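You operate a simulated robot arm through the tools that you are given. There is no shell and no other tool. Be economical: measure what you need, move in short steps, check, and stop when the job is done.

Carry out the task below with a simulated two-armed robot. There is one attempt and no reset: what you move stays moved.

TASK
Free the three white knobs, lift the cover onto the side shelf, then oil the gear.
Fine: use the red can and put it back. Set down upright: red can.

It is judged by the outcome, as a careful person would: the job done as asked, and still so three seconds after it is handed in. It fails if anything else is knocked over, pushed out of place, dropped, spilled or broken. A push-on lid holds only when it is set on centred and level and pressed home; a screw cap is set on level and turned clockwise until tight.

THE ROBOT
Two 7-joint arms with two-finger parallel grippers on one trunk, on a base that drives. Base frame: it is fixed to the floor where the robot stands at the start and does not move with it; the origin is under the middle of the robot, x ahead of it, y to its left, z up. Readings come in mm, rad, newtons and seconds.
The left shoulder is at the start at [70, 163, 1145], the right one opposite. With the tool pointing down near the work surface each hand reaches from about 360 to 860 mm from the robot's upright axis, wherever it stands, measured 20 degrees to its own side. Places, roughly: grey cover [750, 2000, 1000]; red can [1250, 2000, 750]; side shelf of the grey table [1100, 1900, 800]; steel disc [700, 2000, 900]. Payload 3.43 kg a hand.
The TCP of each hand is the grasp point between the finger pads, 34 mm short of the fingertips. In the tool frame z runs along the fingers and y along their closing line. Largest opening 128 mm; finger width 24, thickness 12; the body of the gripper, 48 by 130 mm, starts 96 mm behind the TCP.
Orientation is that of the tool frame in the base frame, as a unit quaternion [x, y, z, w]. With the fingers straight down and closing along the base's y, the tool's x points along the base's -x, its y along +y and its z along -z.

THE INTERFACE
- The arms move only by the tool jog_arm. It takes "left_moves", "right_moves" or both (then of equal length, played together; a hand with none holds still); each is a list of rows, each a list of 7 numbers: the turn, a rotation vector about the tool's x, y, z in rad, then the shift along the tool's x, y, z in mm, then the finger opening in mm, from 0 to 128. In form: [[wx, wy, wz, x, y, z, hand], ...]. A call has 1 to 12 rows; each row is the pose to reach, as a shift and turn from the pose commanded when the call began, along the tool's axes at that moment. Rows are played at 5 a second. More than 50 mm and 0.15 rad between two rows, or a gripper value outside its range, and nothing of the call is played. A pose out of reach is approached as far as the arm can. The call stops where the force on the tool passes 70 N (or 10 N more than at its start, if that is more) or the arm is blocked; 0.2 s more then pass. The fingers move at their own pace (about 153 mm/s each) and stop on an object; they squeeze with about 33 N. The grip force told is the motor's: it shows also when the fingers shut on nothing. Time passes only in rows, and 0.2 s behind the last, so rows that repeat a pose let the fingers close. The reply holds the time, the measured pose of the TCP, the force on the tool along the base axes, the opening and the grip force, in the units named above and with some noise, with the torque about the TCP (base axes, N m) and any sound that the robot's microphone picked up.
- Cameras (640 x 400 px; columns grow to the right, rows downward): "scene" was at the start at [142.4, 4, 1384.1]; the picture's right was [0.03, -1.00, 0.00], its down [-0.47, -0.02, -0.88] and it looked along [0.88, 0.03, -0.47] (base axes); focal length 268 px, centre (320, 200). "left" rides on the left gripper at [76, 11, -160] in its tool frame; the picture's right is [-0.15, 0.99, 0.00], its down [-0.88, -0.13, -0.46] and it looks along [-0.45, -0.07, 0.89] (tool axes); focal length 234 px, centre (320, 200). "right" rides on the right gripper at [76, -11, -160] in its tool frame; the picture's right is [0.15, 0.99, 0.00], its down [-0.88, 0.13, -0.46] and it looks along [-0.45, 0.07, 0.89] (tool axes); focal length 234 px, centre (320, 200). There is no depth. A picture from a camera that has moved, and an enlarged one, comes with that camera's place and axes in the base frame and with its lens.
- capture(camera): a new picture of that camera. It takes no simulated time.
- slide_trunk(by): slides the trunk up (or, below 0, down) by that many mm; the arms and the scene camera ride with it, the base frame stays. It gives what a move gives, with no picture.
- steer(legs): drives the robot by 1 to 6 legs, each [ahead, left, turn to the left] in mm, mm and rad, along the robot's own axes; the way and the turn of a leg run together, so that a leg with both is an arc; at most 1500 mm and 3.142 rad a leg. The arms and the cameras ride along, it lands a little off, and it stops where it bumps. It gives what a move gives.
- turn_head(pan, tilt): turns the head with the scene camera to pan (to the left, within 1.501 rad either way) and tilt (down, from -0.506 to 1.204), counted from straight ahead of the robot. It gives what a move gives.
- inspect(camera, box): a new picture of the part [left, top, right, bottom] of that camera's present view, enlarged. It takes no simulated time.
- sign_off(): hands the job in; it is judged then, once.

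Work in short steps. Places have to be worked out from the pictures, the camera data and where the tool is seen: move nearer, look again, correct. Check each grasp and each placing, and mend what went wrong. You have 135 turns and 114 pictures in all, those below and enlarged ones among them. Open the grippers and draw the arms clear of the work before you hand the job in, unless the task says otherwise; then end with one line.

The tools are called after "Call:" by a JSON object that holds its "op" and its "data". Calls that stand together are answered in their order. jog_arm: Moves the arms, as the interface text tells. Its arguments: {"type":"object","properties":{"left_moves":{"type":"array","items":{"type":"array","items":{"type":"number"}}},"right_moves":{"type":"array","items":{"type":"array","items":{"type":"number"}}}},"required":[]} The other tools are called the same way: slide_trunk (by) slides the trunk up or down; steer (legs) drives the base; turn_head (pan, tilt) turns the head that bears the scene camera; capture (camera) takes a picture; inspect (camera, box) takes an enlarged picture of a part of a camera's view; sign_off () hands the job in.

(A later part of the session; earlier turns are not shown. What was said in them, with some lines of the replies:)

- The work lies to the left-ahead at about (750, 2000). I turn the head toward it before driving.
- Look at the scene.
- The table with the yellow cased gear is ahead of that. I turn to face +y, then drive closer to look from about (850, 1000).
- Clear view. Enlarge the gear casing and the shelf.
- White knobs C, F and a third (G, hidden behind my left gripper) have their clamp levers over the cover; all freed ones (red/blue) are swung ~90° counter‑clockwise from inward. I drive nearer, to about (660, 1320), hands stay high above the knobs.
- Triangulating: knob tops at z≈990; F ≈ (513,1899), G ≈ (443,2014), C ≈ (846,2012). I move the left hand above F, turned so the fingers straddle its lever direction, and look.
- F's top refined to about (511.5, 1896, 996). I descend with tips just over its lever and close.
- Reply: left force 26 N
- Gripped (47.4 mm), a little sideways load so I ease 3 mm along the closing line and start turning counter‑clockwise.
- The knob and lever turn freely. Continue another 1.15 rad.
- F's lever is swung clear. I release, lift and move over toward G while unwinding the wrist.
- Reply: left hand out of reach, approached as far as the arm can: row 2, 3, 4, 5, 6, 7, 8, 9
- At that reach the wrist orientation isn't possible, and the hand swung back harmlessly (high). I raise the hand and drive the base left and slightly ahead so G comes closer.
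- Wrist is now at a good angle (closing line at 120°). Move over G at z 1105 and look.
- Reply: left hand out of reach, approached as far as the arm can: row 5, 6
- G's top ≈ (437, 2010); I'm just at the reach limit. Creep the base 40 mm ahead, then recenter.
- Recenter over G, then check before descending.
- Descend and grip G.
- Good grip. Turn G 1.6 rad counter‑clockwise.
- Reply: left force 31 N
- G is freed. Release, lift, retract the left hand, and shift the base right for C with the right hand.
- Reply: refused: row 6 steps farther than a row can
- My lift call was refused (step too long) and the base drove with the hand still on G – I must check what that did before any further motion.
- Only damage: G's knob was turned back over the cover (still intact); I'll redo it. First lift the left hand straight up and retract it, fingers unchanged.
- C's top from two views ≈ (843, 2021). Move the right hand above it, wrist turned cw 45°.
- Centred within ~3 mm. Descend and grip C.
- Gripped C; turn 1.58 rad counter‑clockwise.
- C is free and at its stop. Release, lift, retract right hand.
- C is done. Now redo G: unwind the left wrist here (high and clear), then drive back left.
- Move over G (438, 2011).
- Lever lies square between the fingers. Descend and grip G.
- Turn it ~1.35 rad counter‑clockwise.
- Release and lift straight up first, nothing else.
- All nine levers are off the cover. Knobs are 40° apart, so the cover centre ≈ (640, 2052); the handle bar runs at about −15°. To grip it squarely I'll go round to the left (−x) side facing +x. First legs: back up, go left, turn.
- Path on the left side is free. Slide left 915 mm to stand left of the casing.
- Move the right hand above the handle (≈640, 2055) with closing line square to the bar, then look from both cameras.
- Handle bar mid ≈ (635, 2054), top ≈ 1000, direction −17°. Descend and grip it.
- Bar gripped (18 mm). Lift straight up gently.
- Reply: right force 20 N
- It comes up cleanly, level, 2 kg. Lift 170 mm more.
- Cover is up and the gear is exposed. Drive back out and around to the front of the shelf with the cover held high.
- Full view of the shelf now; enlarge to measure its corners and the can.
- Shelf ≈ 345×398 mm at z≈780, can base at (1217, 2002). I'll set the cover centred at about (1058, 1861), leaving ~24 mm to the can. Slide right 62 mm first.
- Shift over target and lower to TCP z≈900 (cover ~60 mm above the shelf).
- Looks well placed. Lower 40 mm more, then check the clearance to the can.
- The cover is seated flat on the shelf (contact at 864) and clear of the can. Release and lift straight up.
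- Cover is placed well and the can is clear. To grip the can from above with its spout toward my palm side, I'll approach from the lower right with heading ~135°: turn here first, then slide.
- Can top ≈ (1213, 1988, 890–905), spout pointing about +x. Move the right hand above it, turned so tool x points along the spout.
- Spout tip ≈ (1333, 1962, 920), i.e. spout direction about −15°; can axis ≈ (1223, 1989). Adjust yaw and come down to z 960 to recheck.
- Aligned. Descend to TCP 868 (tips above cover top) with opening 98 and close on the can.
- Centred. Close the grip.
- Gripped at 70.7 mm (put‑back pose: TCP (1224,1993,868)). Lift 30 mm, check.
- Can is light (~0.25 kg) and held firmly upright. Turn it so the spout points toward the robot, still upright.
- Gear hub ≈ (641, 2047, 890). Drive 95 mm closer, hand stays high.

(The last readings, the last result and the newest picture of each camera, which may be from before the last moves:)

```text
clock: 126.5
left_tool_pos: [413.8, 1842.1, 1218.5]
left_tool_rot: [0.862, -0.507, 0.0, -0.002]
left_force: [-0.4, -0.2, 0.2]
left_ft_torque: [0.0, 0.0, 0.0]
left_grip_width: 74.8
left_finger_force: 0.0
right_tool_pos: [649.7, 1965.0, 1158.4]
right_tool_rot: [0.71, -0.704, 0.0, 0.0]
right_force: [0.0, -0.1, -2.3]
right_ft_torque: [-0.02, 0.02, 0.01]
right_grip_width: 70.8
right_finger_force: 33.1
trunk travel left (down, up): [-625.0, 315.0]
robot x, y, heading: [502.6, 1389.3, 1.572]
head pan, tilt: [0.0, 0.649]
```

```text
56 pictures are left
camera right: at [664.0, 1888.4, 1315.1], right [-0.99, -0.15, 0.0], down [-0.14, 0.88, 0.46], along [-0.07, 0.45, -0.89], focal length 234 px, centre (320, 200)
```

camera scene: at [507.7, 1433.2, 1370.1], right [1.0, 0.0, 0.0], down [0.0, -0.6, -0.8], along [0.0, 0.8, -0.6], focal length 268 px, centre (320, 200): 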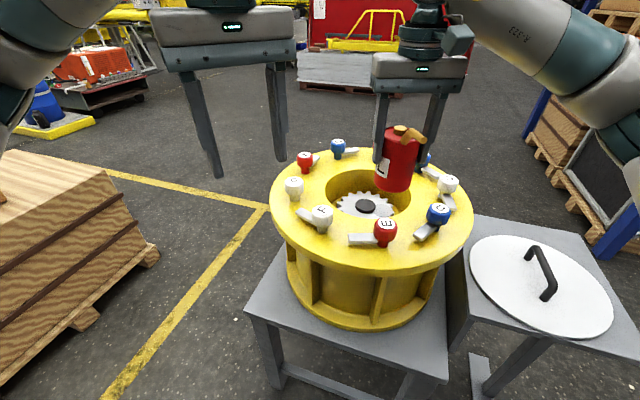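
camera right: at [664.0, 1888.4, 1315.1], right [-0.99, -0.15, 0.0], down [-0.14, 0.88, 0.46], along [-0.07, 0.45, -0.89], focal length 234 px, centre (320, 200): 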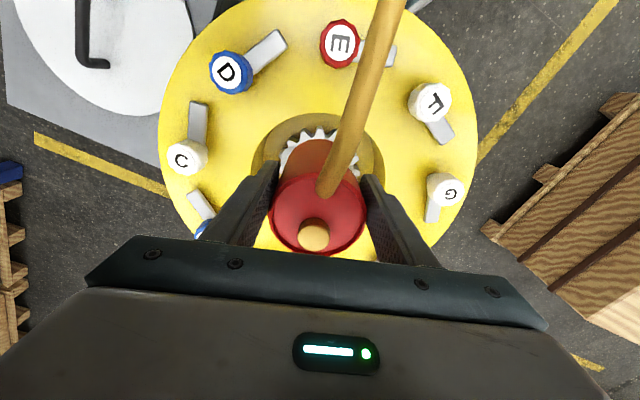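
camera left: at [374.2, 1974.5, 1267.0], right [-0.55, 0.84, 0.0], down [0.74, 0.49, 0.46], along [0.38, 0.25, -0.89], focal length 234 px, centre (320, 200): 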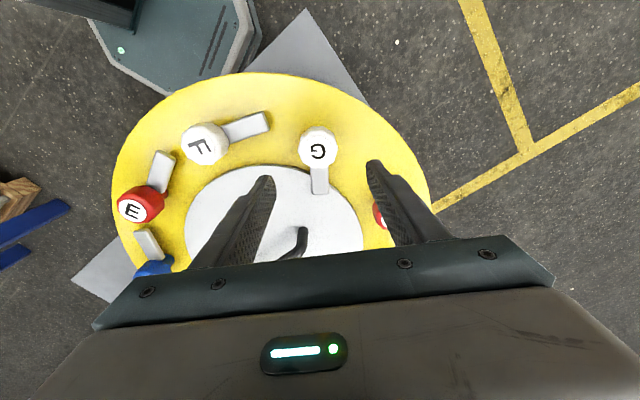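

Move upright so the spout tip is above the gear (TCP to y≈2145).

Call:
{"op": "jog_arm", "data": {"right_moves": [[0, 0, 0, -36, 2, 0, 55], [0, 0, 0, -72, 4, 0, 55], [0, 0, 0, -108, 5, 0, 55], [0, 0, 0, -144, 7, 10, 55], [0, 0, 0, -180, 9, 25, 55], [0, 0, 0, -180, 9, 25, 55]]}}

Call:
{"op": "capture", "data": {"camera": "right"}}

Call:
{"op": "capture", "data": {"camera": "scene"}}

```text
clock: 127.8
left_tool_pos: [414.0, 1840.2, 1218.3]
left_tool_rot: [0.862, -0.507, 0.0, -0.002]
left_force: [0.3, -0.3, 0.4]
left_ft_torque: [0.0, 0.01, -0.03]
left_grip_width: 74.9
left_finger_force: 0.2
right_tool_pos: [639.5, 2143.3, 1133.4]
right_tool_rot: [0.71, -0.704, -0.001, -0.001]
right_force: [0.6, 0.2, -2.7]
right_ft_torque: [-0.01, 0.01, 0.05]
right_grip_width: 70.6
right_finger_force: 33.0
trunk travel left (down, up): [-625.0, 315.0]
robot x, y, heading: [507.3, 1390.6, 1.574]
head pan, tilt: [0.0, 0.649]
```

```text
55 pictures are left
camera right: at [653.9, 2067.8, 1290.7], right [-0.99, -0.15, 0.0], down [-0.14, 0.88, 0.46], along [-0.07, 0.45, -0.89], focal length 234 px, centre (320, 200)
```

right: 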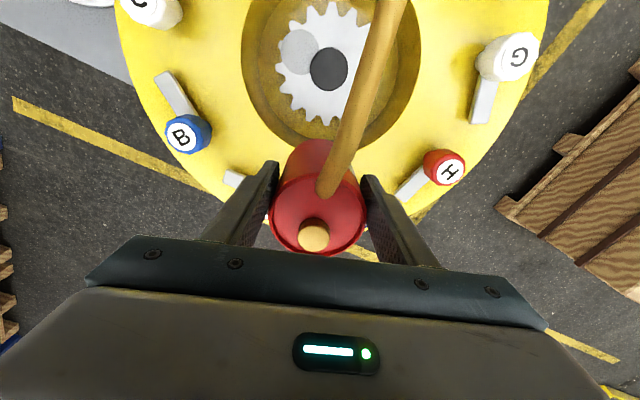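

```text
54 pictures are left
camera scene: at [508.0, 1526.6, 1370.2], right [1.0, 0.0, 0.0], down [0.0, -0.6, -0.8], along [0.0, 0.8, -0.6], focal length 268 px, centre (320, 200)
```

scene: 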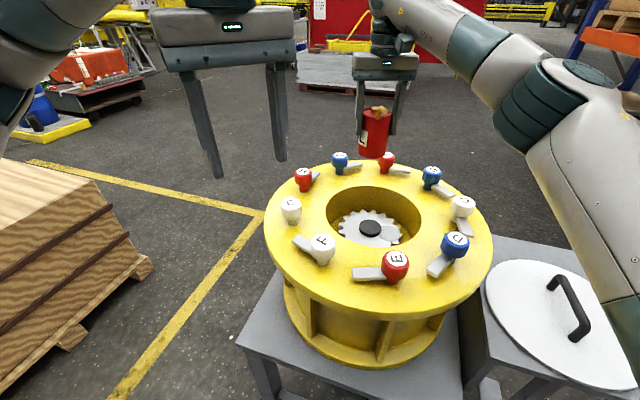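

There is a grey round patch on the gear; look closer.

Call:
{"op": "inspect", "data": {"camera": "right", "box": [240, 0, 432, 120]}}

Call:
{"op": "inspect", "data": {"camera": "scene", "box": [310, 170, 438, 250]}}

```text
3.33 times, centred on (336, 60) of right
camera zoom: at [653.9, 2067.8, 1290.7], right [-0.99, -0.15, 0.0], down [-0.14, 0.88, 0.46], along [-0.07, 0.45, -0.89], focal length 781 px, centre (267, 667)
```

zoom: 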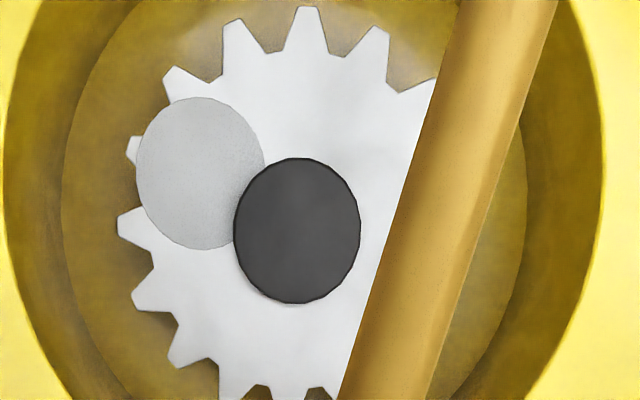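

```text
5.00 times, centred on (374, 210) of scene
camera zoom: at [508.0, 1526.6, 1370.2], right [1.0, 0.0, 0.0], down [0.0, -0.6, -0.8], along [0.0, 0.8, -0.6], focal length 1341 px, centre (50, 150)
```

zoom: 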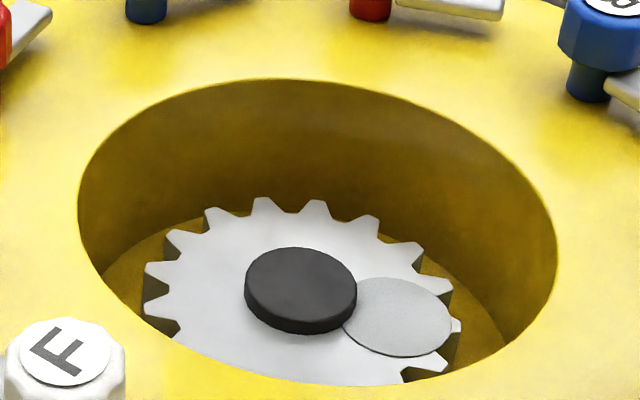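

The grey disc on the gear — at about (691, 2036, 877), radius ~29 mm — is clearly the oiling spot. From triangulation the spout tip is at (113, 6, −61) in the tool frame. I shift over and tilt 30° keeping the tip above the disc, then verify.

Call:
{"op": "jog_arm", "data": {"right_moves": [[0, 0, 0, -3, -28, 15, 55], [0, 0, 0, -6, -56, 30, 55], [0, -0.13, 0, -12, -56, 45, 55], [0, -0.26, 0, -17, -56, 60, 55], [0, -0.39, 0, -20, -56, 70, 55], [0, -0.52, 0, -21, -56, 73, 55], [0, -0.52, 0, -21, -56, 73, 55]]}}

Call:
{"op": "capture", "data": {"camera": "right"}}

Call:
{"op": "inspect", "data": {"camera": "scene", "box": [278, 110, 470, 230]}}

```text
clock: 129.4
left_tool_pos: [411.4, 1841.0, 1218.2]
left_tool_rot: [0.862, -0.507, 0.0, -0.002]
left_force: [0.4, -0.1, -0.4]
left_ft_torque: [0.0, -0.04, 0.0]
left_grip_width: 75.1
left_finger_force: 0.1
right_tool_pos: [695.2, 2164.3, 1060.0]
right_tool_rot: [0.685, -0.681, -0.184, -0.183]
right_force: [1.0, -4.7, 2.9]
right_ft_torque: [-0.09, -0.09, -0.14]
right_grip_width: 70.4
right_finger_force: 32.8
trunk travel left (down, up): [-625.0, 315.0]
robot x, y, heading: [506.4, 1389.2, 1.568]
head pan, tilt: [0.0, 0.649]
```

```text
51 pictures are left
camera right: at [709.8, 2018.8, 1158.6], right [-0.99, -0.13, -0.07], down [-0.13, 0.53, 0.83], along [-0.07, 0.83, -0.55], focal length 234 px, centre (320, 200)
```

right: 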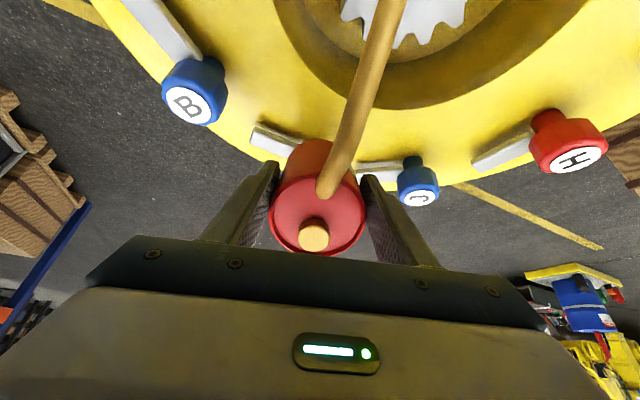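

```text
3.33 times, centred on (374, 170) of scene
camera zoom: at [507.0, 1526.0, 1370.3], right [1.0, 0.0, 0.0], down [0.0, -0.6, -0.8], along [0.0, 0.8, -0.6], focal length 894 px, centre (140, 300)
```

zoom: 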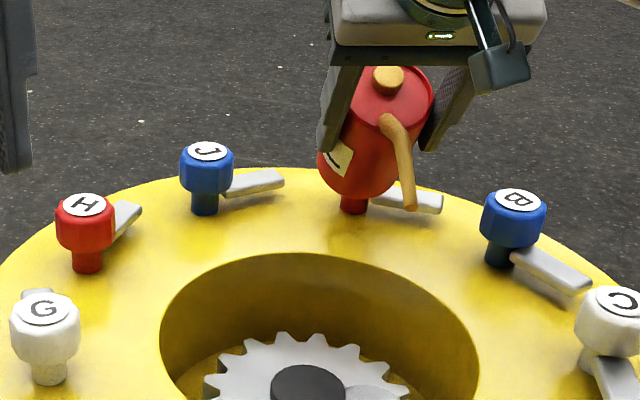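

The small up/back force suggests the can's bottom just touches knob A. I lift straight up and slightly back, then look.

Call:
{"op": "jog_arm", "data": {"right_moves": [[0, 0, 0, -11, 0, -40, 55], [0, 0, 0, -11, 0, -40, 55]]}}

Call:
{"op": "capture", "data": {"camera": "scene"}}

Call:
{"op": "inspect", "data": {"camera": "scene", "box": [278, 110, 470, 230]}}

```text
clock: 130.1
left_tool_pos: [413.7, 1842.9, 1218.6]
left_tool_rot: [0.862, -0.507, 0.0, -0.001]
left_force: [-0.1, -0.5, 0.2]
left_ft_torque: [-0.05, 0.0, -0.01]
left_grip_width: 74.9
left_finger_force: 0.1
right_tool_pos: [695.1, 2155.8, 1099.7]
right_tool_rot: [0.686, -0.68, -0.184, -0.181]
right_force: [-0.1, 0.6, -1.9]
right_ft_torque: [-0.05, 0.0, -0.03]
right_grip_width: 71.1
right_finger_force: 32.7
trunk travel left (down, up): [-625.0, 315.0]
robot x, y, heading: [506.6, 1389.9, 1.572]
head pan, tilt: [0.0, 0.649]
```

```text
49 pictures are left
camera scene: at [507.6, 1528.1, 1370.0], right [1.0, 0.0, 0.0], down [0.0, -0.61, -0.8], along [0.0, 0.8, -0.61], focal length 268 px, centre (320, 200)
```

scene: 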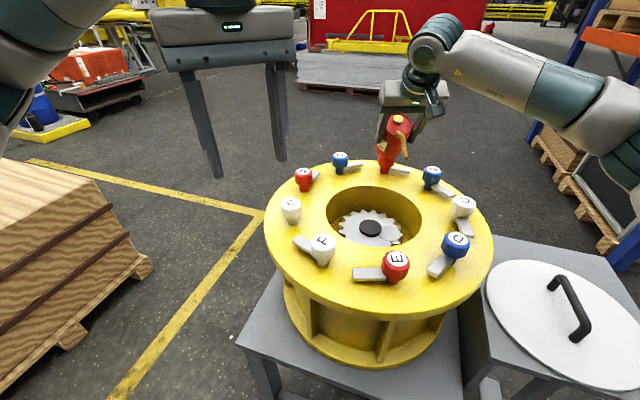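

```text
3.33 times, centred on (374, 170) of scene
camera zoom: at [507.6, 1528.1, 1370.0], right [1.0, 0.0, 0.0], down [0.0, -0.61, -0.8], along [0.0, 0.8, -0.61], focal length 894 px, centre (140, 300)
```

zoom: 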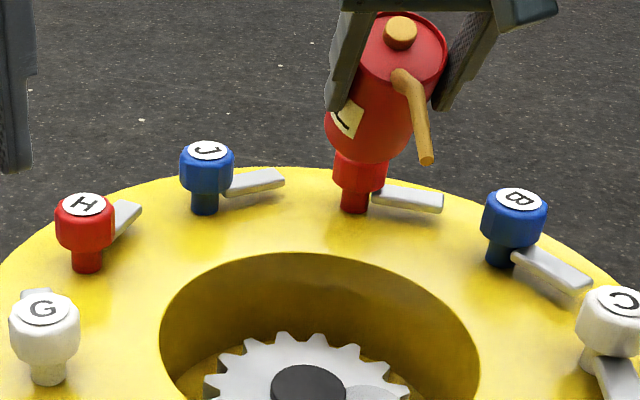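

Contact gone, and the tip matches my prediction (≈689, 2030, 1096), so the grip didn't slip. Tilt on to 60° higher up, tip kept above the disc.

Call:
{"op": "jog_arm", "data": {"right_moves": [[0, -0.13, 0, -1, -2, 1, 55], [0, -0.262, 0, -2, -2, 1, 55], [0, -0.39, 0, 9, -2, 8, 55], [0, -0.524, 0, 22, -2, 16, 55], [0, -0.524, 0, 22, -2, 16, 55]]}}

Call:
{"op": "inspect", "data": {"camera": "scene", "box": [278, 130, 470, 250]}}

```text
clock: 131.2
left_tool_pos: [413.0, 1842.1, 1217.4]
left_tool_rot: [0.862, -0.508, 0.0, -0.002]
left_force: [-0.2, -0.2, 0.2]
left_ft_torque: [-0.02, -0.02, 0.01]
left_grip_width: 75.3
left_finger_force: 0.1
right_tool_pos: [697.8, 2145.0, 1075.6]
right_tool_rot: [0.616, -0.61, -0.355, -0.351]
right_force: [1.0, 0.7, -2.7]
right_ft_torque: [-0.07, -0.03, 0.0]
right_grip_width: 70.5
right_finger_force: 33.3
trunk travel left (down, up): [-625.0, 315.0]
robot x, y, heading: [506.1, 1387.5, 1.577]
head pan, tilt: [0.0, 0.649]
```

```text
3.33 times, centred on (374, 190) of scene
camera zoom: at [506.7, 1527.7, 1370.1], right [1.0, 0.0, 0.0], down [0.0, -0.61, -0.8], along [0.0, 0.8, -0.61], focal length 894 px, centre (140, 233)
```

zoom: 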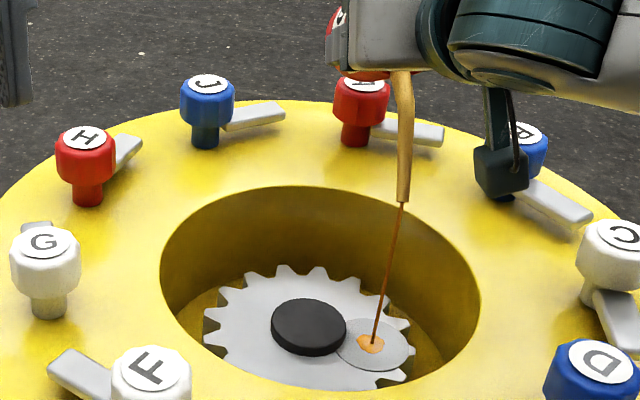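

Oil is flowing right onto the disc. Hold briefly and check coverage.

Call:
{"op": "jog_arm", "data": {"right_moves": [[0, 0, 0, 0, -1, 0, 55], [0, 0, 0, 0, -1, 0, 55]]}}

Call:
{"op": "inspect", "data": {"camera": "scene", "box": [310, 170, 438, 250]}}

```text
clock: 131.8
left_tool_pos: [413.3, 1842.4, 1217.6]
left_tool_rot: [0.862, -0.507, 0.0, -0.001]
left_force: [0.4, 0.5, -0.1]
left_ft_torque: [0.01, 0.01, -0.01]
left_grip_width: 74.9
left_finger_force: 0.0
right_tool_pos: [699.1, 2145.9, 1074.6]
right_tool_rot: [0.616, -0.61, -0.354, -0.351]
right_force: [0.2, -0.1, -3.5]
right_ft_torque: [-0.07, -0.02, -0.02]
right_grip_width: 70.6
right_finger_force: 33.4
trunk travel left (down, up): [-625.0, 315.0]
robot x, y, heading: [506.6, 1389.6, 1.577]
head pan, tilt: [0.0, 0.649]
```

```text
5.00 times, centred on (374, 210) of scene
camera zoom: at [507.2, 1527.6, 1370.1], right [1.0, 0.0, 0.0], down [0.0, -0.6, -0.8], along [0.0, 0.8, -0.6], focal length 1341 px, centre (50, 150)
```

zoom: 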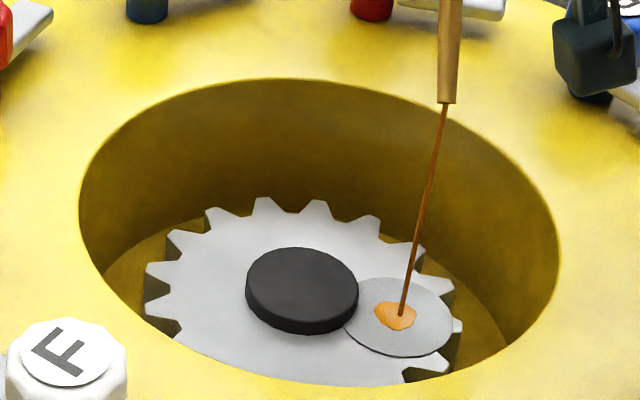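

Centred and growing slowly. Pour about 1.4 s more.

Call:
{"op": "jog_arm", "data": {"right_moves": [[0, 0, 0, 0, 0, 0, 55], [0, 0, 0, 0, 0, 0, 55], [0, 0, 0, 0, 0, 0, 55], [0, 0, 0, 0, 0, 0, 55], [0, 0, 0, 0, 0, 0, 55], [0, 0, 0, 0, 0, 0, 55]]}}

Call:
{"op": "inspect", "data": {"camera": "scene", "box": [310, 170, 438, 250]}}

```text
clock: 133.2
left_tool_pos: [413.1, 1842.9, 1217.2]
left_tool_rot: [0.862, -0.506, 0.0, -0.001]
left_force: [0.1, -0.1, -0.5]
left_ft_torque: [-0.02, -0.03, -0.02]
left_grip_width: 75.2
left_finger_force: 0.1
right_tool_pos: [699.7, 2145.7, 1074.5]
right_tool_rot: [0.616, -0.61, -0.354, -0.35]
right_force: [-0.4, -0.6, -2.0]
right_ft_torque: [-0.06, -0.01, 0.02]
right_grip_width: 70.7
right_finger_force: 33.0
trunk travel left (down, up): [-625.0, 315.0]
robot x, y, heading: [505.5, 1387.5, 1.575]
head pan, tilt: [0.0, 0.649]
```

```text
5.00 times, centred on (374, 210) of scene
camera zoom: at [507.4, 1527.6, 1370.1], right [1.0, 0.0, 0.0], down [0.0, -0.6, -0.8], along [0.0, 0.8, -0.6], focal length 1341 px, centre (50, 150)
```

zoom: 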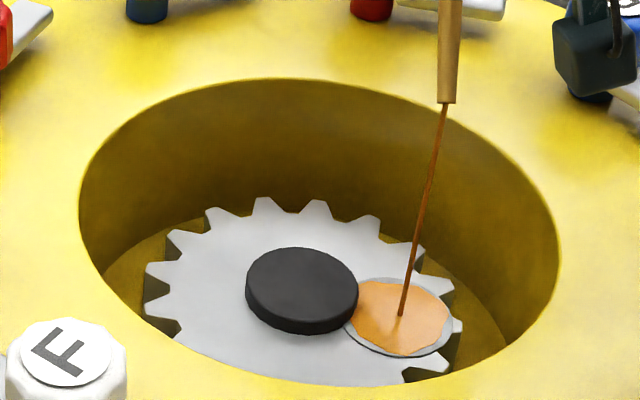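

Disc is nearly covered; tilt back upright promptly, rising away from knob A.

Call:
{"op": "jog_arm", "data": {"right_moves": [[0, 0.145, 0, -14, 0, 0, 55], [0, 0.29, 0, -30, 0, -1, 55], [0, 0.43, 0, -36, 0, -2, 55], [0, 0.56, 0, -42, 0, -5, 55], [0, 0.69, 0, -52, 0, -13, 55], [0, 0.82, 0, -60, 0, -22, 55], [0, 0.95, 0, -68, 0, -31, 55], [0, 1.047, 0, -75, 0, -40, 55], [0, 1.047, 0, -75, 0, -40, 55]]}}

Call:
{"op": "capture", "data": {"camera": "scene"}}

Call:
{"op": "inspect", "data": {"camera": "scene", "box": [310, 170, 438, 250]}}

```text
clock: 135.2
left_tool_pos: [414.4, 1841.0, 1217.0]
left_tool_rot: [0.862, -0.507, -0.001, -0.001]
left_force: [0.4, 0.1, 0.8]
left_ft_torque: [0.01, 0.03, -0.03]
left_grip_width: 75.0
left_finger_force: 0.0
right_tool_pos: [698.4, 2147.5, 1159.5]
right_tool_rot: [0.71, -0.704, 0.001, 0.003]
right_force: [0.0, 0.4, -2.9]
right_ft_torque: [-0.03, 0.0, 0.01]
right_grip_width: 70.8
right_finger_force: 33.2
trunk travel left (down, up): [-625.0, 315.0]
robot x, y, heading: [506.6, 1389.6, 1.574]
head pan, tilt: [0.0, 0.649]
```

```text
44 pictures are left
camera scene: at [508.0, 1527.6, 1370.1], right [1.0, 0.0, 0.0], down [0.0, -0.61, -0.8], along [0.0, 0.8, -0.61], focal length 268 px, centre (320, 200)
```

scene: 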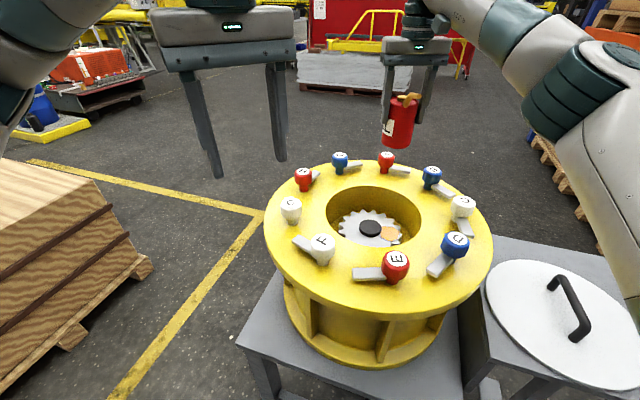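

```text
5.00 times, centred on (374, 210) of scene
camera zoom: at [508.0, 1527.6, 1370.1], right [1.0, 0.0, 0.0], down [0.0, -0.61, -0.8], along [0.0, 0.8, -0.61], focal length 1341 px, centre (50, 150)
```

zoom: 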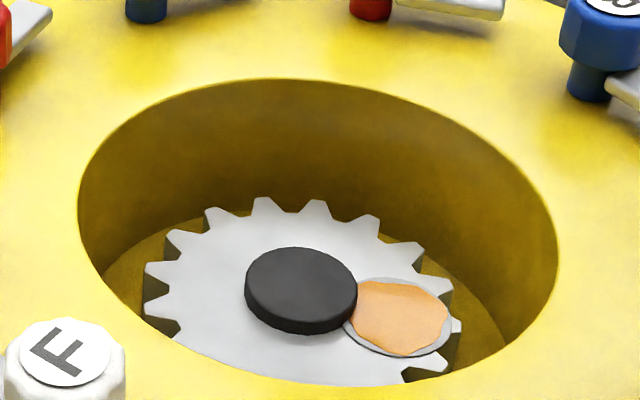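

Oil sits neatly on the disc, no spill. Now return the can: draw the hand back, still upright and high.

Call:
{"op": "jog_arm", "data": {"right_moves": [[0, 0, 0, 36, 9, 0, 55], [0, 0, 0, 72, 18, 0, 55], [0, 0, 0, 108, 27, 0, 55], [0, 0, 0, 144, 36, 0, 55], [0, 0, 0, 181, 46, 0, 55], [0, 0, 0, 181, 46, 0, 55]]}}

Call:
{"op": "steer", "data": {"legs": [[-190, -491, 0], [0, 0, 0.78], [-172, -578, 0]]}}

Call:
{"op": "capture", "data": {"camera": "scene"}}

```text
clock: 136.7
left_tool_pos: [413.6, 1843.0, 1217.4]
left_tool_rot: [0.862, -0.507, -0.001, -0.001]
left_force: [-0.4, 0.3, -0.2]
left_ft_torque: [-0.01, -0.02, -0.02]
left_grip_width: 75.0
left_finger_force: 0.1
right_tool_pos: [654.5, 1966.3, 1160.4]
right_tool_rot: [0.71, -0.705, 0.001, 0.002]
right_force: [0.2, -0.1, -2.8]
right_ft_torque: [-0.01, -0.01, 0.02]
right_grip_width: 70.5
right_finger_force: 32.8
trunk travel left (down, up): [-625.0, 315.0]
robot x, y, heading: [504.1, 1388.1, 1.571]
head pan, tilt: [0.0, 0.649]
```

```text
clock: 144.8
left_tool_pos: [1148.4, 1743.7, 1217.4]
left_tool_rot: [0.99, -0.14, -0.001, -0.001]
left_force: [-1.2, 0.1, 0.6]
left_ft_torque: [0.0, 0.02, 0.0]
left_grip_width: 75.0
left_finger_force: 0.1
right_tool_pos: [1231.2, 2001.4, 1161.0]
right_tool_rot: [0.925, -0.38, 0.002, 0.001]
right_force: [0.3, 0.3, -2.3]
right_ft_torque: [-0.03, -0.02, -0.02]
right_grip_width: 70.5
right_finger_force: 32.7
trunk travel left (down, up): [-625.0, 315.0]
robot x, y, heading: [1531.6, 1486.9, 2.359]
head pan, tilt: [0.0, 0.649]
```

```text
42 pictures are left
camera scene: at [1437.1, 1586.2, 1370.1], right [0.71, 0.71, 0.0], down [0.43, -0.43, -0.8], along [-0.56, 0.56, -0.6], focal length 268 px, centre (320, 200)
```

scene: 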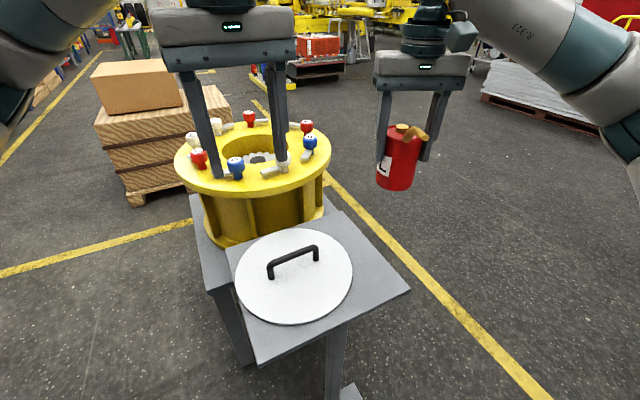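

Rotate back to the original yaw over the original spot and lower to TCP ≈ 905.

Call:
{"op": "jog_arm", "data": {"right_moves": [[0, 0, -0.13, 0, 3, 0, 55], [0, 0, -0.27, 0, 5, 0, 55], [0, 0, -0.4, 0, 8, 20, 55], [0, 0, -0.53, 1, 10.5, 50, 55], [0, 0, -0.53, 1, 10.5, 90, 55], [0, 0, -0.53, 1, 10.5, 130, 55], [0, 0, -0.53, 1, 10.5, 170, 55], [0, 0, -0.53, 1, 10.5, 210, 55], [0, 0, -0.53, 1, 10.5, 240, 55], [0, 0, -0.53, 1, 10.5, 255, 55], [0, 0, -0.53, 1, 10.5, 255, 55]]}}

Call:
{"op": "inspect", "data": {"camera": "scene", "box": [280, 180, 472, 300]}}

```text
clock: 147.2
left_tool_pos: [1147.9, 1743.6, 1217.3]
left_tool_rot: [0.99, -0.14, -0.001, 0.0]
left_force: [-0.6, -0.4, -0.6]
left_ft_torque: [0.0, 0.01, 0.01]
left_grip_width: 75.0
left_finger_force: 0.1
right_tool_pos: [1225.2, 1994.0, 906.1]
right_tool_rot: [0.992, -0.125, 0.0, 0.001]
right_force: [-0.5, -0.1, -2.7]
right_ft_torque: [0.0, -0.01, 0.0]
right_grip_width: 70.4
right_finger_force: 32.9
trunk travel left (down, up): [-625.0, 315.0]
robot x, y, heading: [1531.2, 1489.2, 2.355]
head pan, tilt: [0.0, 0.649]
```

```text
3.33 times, centred on (376, 240) of scene
camera zoom: at [1437.2, 1586.2, 1370.1], right [0.71, 0.71, 0.0], down [0.43, -0.43, -0.8], along [-0.56, 0.56, -0.6], focal length 894 px, centre (133, 67)
```

zoom: 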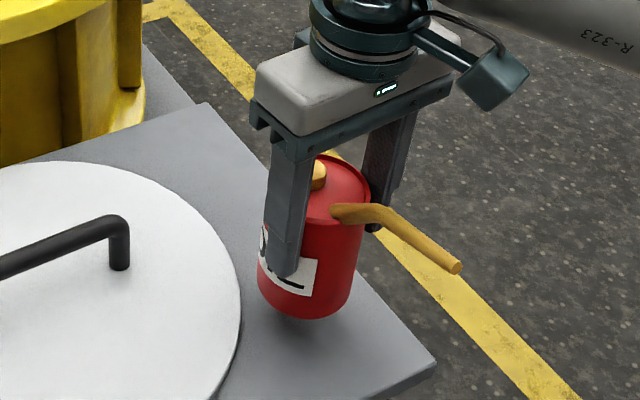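

Upright over its spot. Lower the last ~37 mm slowly.

Call:
{"op": "jog_arm", "data": {"right_moves": [[0, 0, 0, 0, 0, 12, 55], [0, 0, 0, 0, 0, 24, 55], [0, 0, 0, 0, 0, 32, 55], [0, 0, 0, 0, 0, 36, 55], [0, 0, 0, 0, 0, 38.5, 55], [0, 0, 0, 0, 0, 38.5, 55]]}}

```text
clock: 148.6
left_tool_pos: [1148.3, 1743.3, 1218.2]
left_tool_rot: [0.99, -0.14, -0.002, -0.002]
left_force: [0.3, -0.7, 0.7]
left_ft_torque: [0.0, 0.0, 0.0]
left_grip_width: 74.8
left_finger_force: 0.0
right_tool_pos: [1225.3, 1992.2, 869.8]
right_tool_rot: [0.992, -0.126, 0.0, -0.001]
right_force: [1.1, 4.7, 19.6]
right_ft_torque: [0.22, 0.04, 0.04]
right_grip_width: 70.6
right_finger_force: 32.6
trunk travel left (down, up): [-625.0, 315.0]
robot x, y, heading: [1532.1, 1489.2, 2.356]
head pan, tilt: [0.0, 0.649]
```

Contact with the shelf. Relieve 2 mm, open gently, and check before lifting.

Call:
{"op": "jog_arm", "data": {"right_moves": [[0, 0, 0, 0, 0, -2, 55], [0, 0, 0, 0, 0, -2, 78], [0, 0, 0, 0, 0, -2, 94], [0, 0, 0, 0, 0, -2, 94]]}}

Call:
{"op": "capture", "data": {"camera": "right"}}

```text
clock: 149.6
left_tool_pos: [1148.4, 1742.9, 1217.5]
left_tool_rot: [0.99, -0.14, -0.001, -0.001]
left_force: [0.7, 0.4, 0.2]
left_ft_torque: [-0.01, 0.01, 0.02]
left_grip_width: 75.0
left_finger_force: 0.2
right_tool_pos: [1224.6, 1994.0, 867.7]
right_tool_rot: [0.992, -0.124, 0.0, 0.001]
right_force: [0.1, 0.3, -0.3]
right_ft_torque: [-0.02, 0.01, 0.03]
right_grip_width: 94.1
right_finger_force: 0.1
trunk travel left (down, up): [-625.0, 315.0]
robot x, y, heading: [1537.7, 1489.2, 2.353]
head pan, tilt: [0.0, 0.649]
```

```text
40 pictures are left
camera right: at [1302.9, 1984.7, 1026.5], right [-0.1, -0.99, 0.0], down [-0.89, 0.09, 0.45], along [-0.45, 0.05, -0.89], focal length 234 px, centre (320, 200)
```

right: 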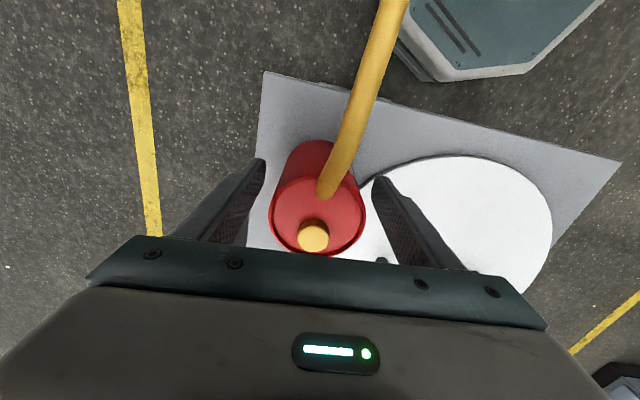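

The can stands as before, fingers clear on both sides. Lift straight up.

Call:
{"op": "jog_arm", "data": {"right_moves": [[0, 0, 0, 0, 0, -35, 96], [0, 0, 0, 0, 0, -75, 98], [0, 0, 0, 0, 0, -115, 98], [0, 0, 0, 0, 0, -160, 98], [0, 0, 0, 0, 0, -205, 98], [0, 0, 0, 0, 0, -250, 98], [0, 0, 0, 0, 0, -290, 98]]}}

Call:
{"op": "steer", "data": {"legs": [[-250, 0, 0]]}}

Call:
{"op": "capture", "data": {"camera": "scene"}}

Call:
{"op": "inspect", "data": {"camera": "scene", "box": [160, 80, 400, 230]}}

```text
clock: 151.2
left_tool_pos: [1148.0, 1744.0, 1217.3]
left_tool_rot: [0.99, -0.14, -0.001, -0.002]
left_force: [-0.2, -0.4, -0.7]
left_ft_torque: [0.01, -0.01, 0.0]
left_grip_width: 75.1
left_finger_force: 0.0
right_tool_pos: [1226.1, 1993.0, 1159.7]
right_tool_rot: [0.992, -0.124, 0.001, -0.001]
right_force: [-0.2, -1.0, -0.4]
right_ft_torque: [0.03, 0.01, 0.05]
right_grip_width: 98.0
right_finger_force: 0.1
trunk travel left (down, up): [-625.0, 315.0]
robot x, y, heading: [1535.2, 1484.6, 2.352]
head pan, tilt: [0.0, 0.649]
```

```text
clock: 152.8
left_tool_pos: [1296.2, 1611.2, 1219.8]
left_tool_rot: [0.989, -0.149, -0.003, -0.004]
left_force: [0.3, 0.1, 1.4]
left_ft_torque: [0.05, 0.01, 0.02]
left_grip_width: 75.1
left_finger_force: 0.1
right_tool_pos: [1376.7, 1860.1, 1162.9]
right_tool_rot: [0.991, -0.134, -0.002, -0.001]
right_force: [-0.1, -0.7, 0.9]
right_ft_torque: [0.05, 0.08, -0.03]
right_grip_width: 97.9
right_finger_force: 0.0
trunk travel left (down, up): [-625.0, 315.0]
robot x, y, heading: [1671.9, 1353.0, 2.33]
head pan, tilt: [0.0, 0.649]
stopped in leg 1: the robot was blocked; the commanded pose is now the measured one
```

```text
39 pictures are left
camera scene: at [1582.8, 1448.2, 1371.0], right [0.72, 0.69, 0.0], down [0.42, -0.43, -0.8], along [-0.55, 0.58, -0.6], focal length 268 px, centre (320, 200)
```

scene: 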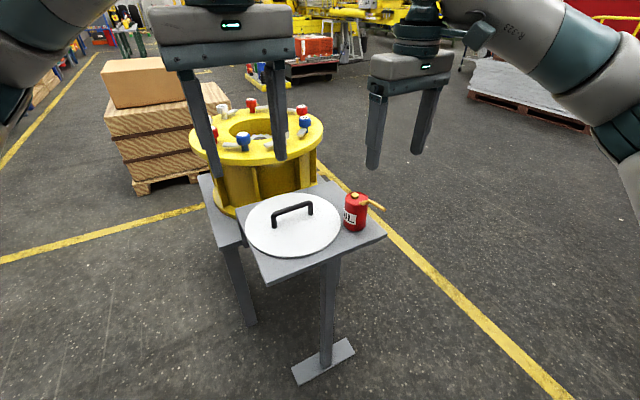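

```text
2.67 times, centred on (280, 155) of scene
camera zoom: at [1582.8, 1448.2, 1371.0], right [0.72, 0.69, 0.0], down [0.42, -0.43, -0.8], along [-0.55, 0.58, -0.6], focal length 715 px, centre (427, 320)
```

zoom: 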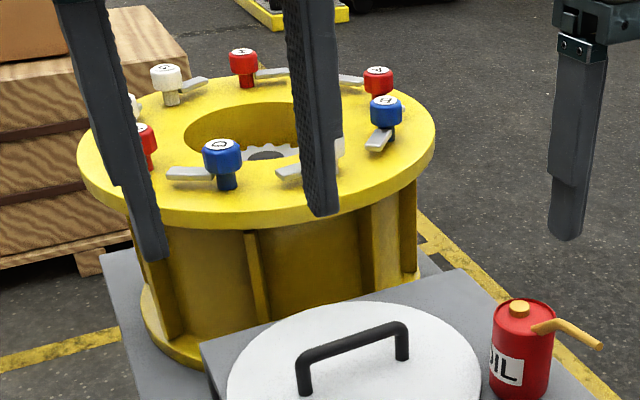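

The base bumped something behind (rack/pallet) while backing. I ease forward 70 mm and look to check nothing was displaced.

Call:
{"op": "steer", "data": {"legs": [[70, 0, 0]]}}

Call:
{"op": "turn_head", "data": {"pan": -1.5, "tilt": 0.9}}

Call:
{"op": "capture", "data": {"camera": "scene"}}

Call:
{"op": "turn_head", "data": {"pan": 1.5, "tilt": 0.9}}

Call:
{"op": "capture", "data": {"camera": "scene"}}

```text
clock: 153.8
left_tool_pos: [1244.5, 1663.3, 1219.5]
left_tool_rot: [0.989, -0.149, -0.001, -0.003]
left_force: [0.2, -0.4, 0.8]
left_ft_torque: [0.03, 0.01, -0.01]
left_grip_width: 75.0
left_finger_force: 0.0
right_tool_pos: [1326.8, 1911.7, 1161.7]
right_tool_rot: [0.991, -0.133, -0.001, 0.0]
right_force: [0.4, -0.1, -0.2]
right_ft_torque: [0.0, -0.01, -0.03]
right_grip_width: 98.1
right_finger_force: 0.0
trunk travel left (down, up): [-625.0, 315.0]
robot x, y, heading: [1624.9, 1398.4, 2.337]
head pan, tilt: [0.0, 0.649]
```

```text
clock: 155.4
left_tool_pos: [1244.7, 1664.5, 1218.7]
left_tool_rot: [0.989, -0.15, -0.001, -0.003]
left_force: [0.4, 1.1, 0.0]
left_ft_torque: [0.04, -0.03, -0.03]
left_grip_width: 75.0
left_finger_force: 0.1
right_tool_pos: [1326.2, 1912.0, 1160.5]
right_tool_rot: [0.991, -0.134, 0.0, -0.001]
right_force: [0.3, 0.2, 0.7]
right_ft_torque: [0.0, -0.04, -0.01]
right_grip_width: 97.8
right_finger_force: 0.1
trunk travel left (down, up): [-625.0, 315.0]
robot x, y, heading: [1624.8, 1398.9, 2.337]
head pan, tilt: [-1.499, 0.901]
```

```text
37 pictures are left
camera scene: at [1642.1, 1495.0, 1349.7], right [0.74, -0.67, 0.0], down [-0.53, -0.58, -0.62], along [0.42, 0.46, -0.78], focal length 268 px, centre (320, 200)
```

scene: 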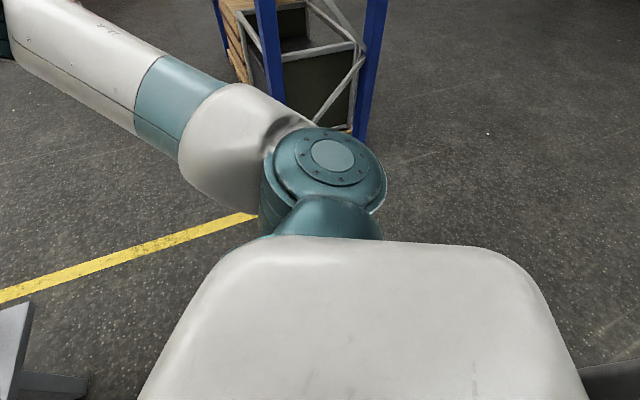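

```text
clock: 158.1
left_tool_pos: [1244.7, 1664.2, 1218.5]
left_tool_rot: [0.989, -0.15, -0.001, -0.003]
left_force: [0.5, 0.3, 0.5]
left_ft_torque: [-0.02, -0.03, -0.02]
left_grip_width: 75.1
left_finger_force: 0.1
right_tool_pos: [1328.0, 1911.5, 1160.9]
right_tool_rot: [0.991, -0.133, 0.0, 0.0]
right_force: [1.3, 1.1, 0.4]
right_ft_torque: [0.02, 0.03, 0.0]
right_grip_width: 97.9
right_finger_force: 0.1
trunk travel left (down, up): [-625.0, 315.0]
robot x, y, heading: [1623.6, 1403.9, 2.341]
head pan, tilt: [1.499, 0.901]
```

```text
36 pictures are left
camera scene: at [1533.4, 1390.8, 1349.6], right [-0.64, 0.77, 0.0], down [0.6, 0.5, -0.62], along [-0.48, -0.4, -0.78], focal length 268 px, centre (320, 200)
```

scene: 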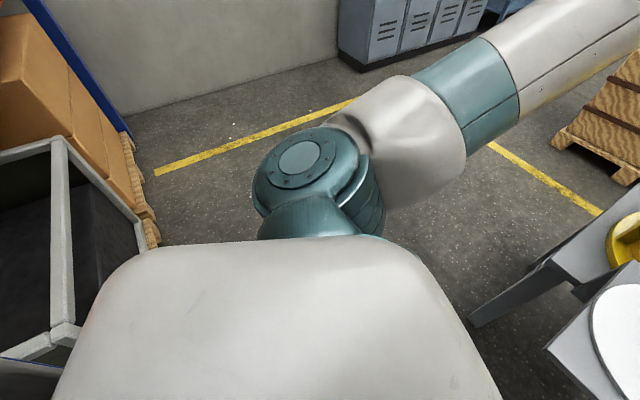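

Nothing toppled nearby. Move away to the open floor and look back at the rack and crate to verify.

Call:
{"op": "steer", "data": {"legs": [[0, 700, 0]]}}

Call:
{"op": "turn_head", "data": {"pan": -1.5, "tilt": 0.4}}

Call:
{"op": "capture", "data": {"camera": "scene"}}

```text
clock: 161.9
left_tool_pos: [731.3, 1172.0, 1217.6]
left_tool_rot: [0.989, -0.15, -0.001, -0.003]
left_force: [1.0, 0.3, -0.1]
left_ft_torque: [0.0, -0.02, -0.03]
left_grip_width: 75.2
left_finger_force: 0.1
right_tool_pos: [812.4, 1420.5, 1159.4]
right_tool_rot: [0.991, -0.132, 0.0, -0.001]
right_force: [-0.1, 1.0, 1.2]
right_ft_torque: [0.03, -0.01, 0.02]
right_grip_width: 98.1
right_finger_force: 0.1
trunk travel left (down, up): [-625.0, 315.0]
robot x, y, heading: [1111.3, 907.2, 2.333]
head pan, tilt: [1.499, 0.901]
```

```text
clock: 164.5
left_tool_pos: [731.8, 1171.5, 1218.2]
left_tool_rot: [0.989, -0.15, -0.001, -0.003]
left_force: [-0.6, -0.4, -0.5]
left_ft_torque: [0.01, 0.03, -0.03]
left_grip_width: 75.0
left_finger_force: 0.1
right_tool_pos: [812.4, 1421.4, 1160.9]
right_tool_rot: [0.991, -0.134, 0.0, -0.001]
right_force: [-0.4, -0.1, 0.7]
right_ft_torque: [0.04, 0.0, -0.01]
right_grip_width: 97.9
right_finger_force: 0.0
trunk travel left (down, up): [-625.0, 315.0]
robot x, y, heading: [1111.9, 907.2, 2.335]
head pan, tilt: [-1.499, 0.4]
```

```text
35 pictures are left
camera scene: at [1140.2, 1015.9, 1392.6], right [0.74, -0.67, 0.0], down [-0.26, -0.29, -0.92], along [0.62, 0.68, -0.39], focal length 268 px, centre (320, 200)
```

scene: 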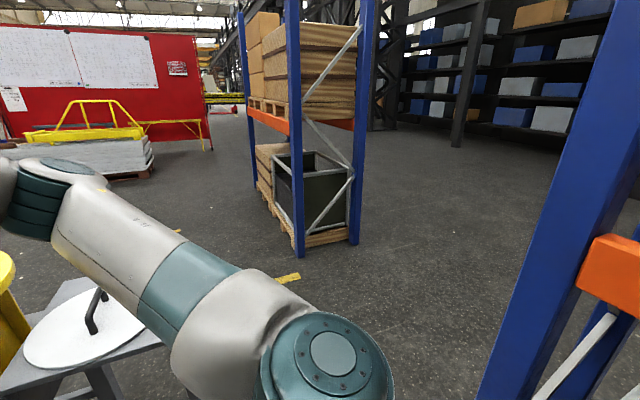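

Rack posts stand fine. Turn a bit to see the crate and pallet directly.

Call:
{"op": "steer", "data": {"legs": [[0, 250, 0], [0, 0, -0.8]]}}

Call:
{"op": "capture", "data": {"camera": "scene"}}

```text
clock: 168.4
left_tool_pos: [853.0, 1193.6, 1218.3]
left_tool_rot: [0.855, -0.519, 0.0, -0.003]
left_force: [-0.3, -0.2, -0.2]
left_ft_torque: [-0.06, 0.0, 0.0]
left_grip_width: 75.1
left_finger_force: 0.0
right_tool_pos: [1088.1, 1308.5, 1160.2]
right_tool_rot: [0.862, -0.507, 0.0, 0.0]
right_force: [-1.1, -0.1, 0.3]
right_ft_torque: [0.0, 0.01, 0.04]
right_grip_width: 98.0
right_finger_force: 0.1
trunk travel left (down, up): [-625.0, 315.0]
robot x, y, heading: [931.3, 735.8, 1.541]
head pan, tilt: [-1.499, 0.4]
```

```text
34 pictures are left
camera scene: at [1027.7, 793.1, 1392.6], right [0.04, -1.0, 0.0], down [-0.39, -0.02, -0.92], along [0.92, 0.04, -0.39], focal length 268 px, centre (320, 200)
```

scene: 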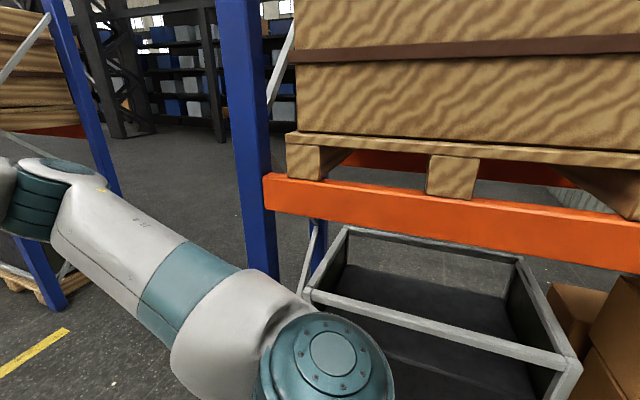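

Rack, crate and pallets are in order. Final look at the work area.

Call:
{"op": "turn_head", "data": {"pan": 0, "tilt": 0.4}}

Call:
{"op": "inspect", "data": {"camera": "scene", "box": [180, 120, 480, 307]}}

```text
clock: 170.0
left_tool_pos: [853.6, 1193.1, 1219.0]
left_tool_rot: [0.854, -0.52, -0.001, -0.003]
left_force: [0.4, 0.1, -0.5]
left_ft_torque: [0.02, 0.0, -0.01]
left_grip_width: 74.9
left_finger_force: 0.1
right_tool_pos: [1088.9, 1308.9, 1159.7]
right_tool_rot: [0.862, -0.507, 0.0, 0.0]
right_force: [-1.3, 0.6, 0.1]
right_ft_torque: [-0.02, -0.01, 0.01]
right_grip_width: 98.4
right_finger_force: 0.1
trunk travel left (down, up): [-625.0, 315.0]
robot x, y, heading: [935.8, 734.8, 1.536]
head pan, tilt: [0.0, 0.4]
```

```text
2.13 times, centred on (330, 214) of scene
camera zoom: at [938.1, 882.0, 1392.6], right [1.0, -0.03, 0.0], down [-0.01, -0.39, -0.92], along [0.03, 0.92, -0.39], focal length 572 px, centre (299, 171)
```

zoom: 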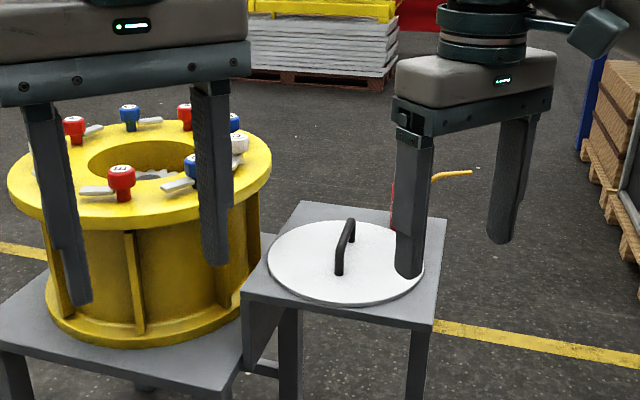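

All is in place: knobs freed, cover on the shelf, gear oiled, can upright in its spot, arms clear and grippers open.

Call:
{"op": "sign_off", "data": {}}

```text
The job is handed in.
```

The job is handed in: the three white knobs are freed, the cover lies on the side shelf, the gear is oiled without a spill, and the red can stands upright in its original spot. Along the way the base drove off with the hand still on knob G, which turned it back so I freed it again. The can's base also brushed knob A, and the base bumped something behind it while backing away; pictures afterwards showed nothing out of place.
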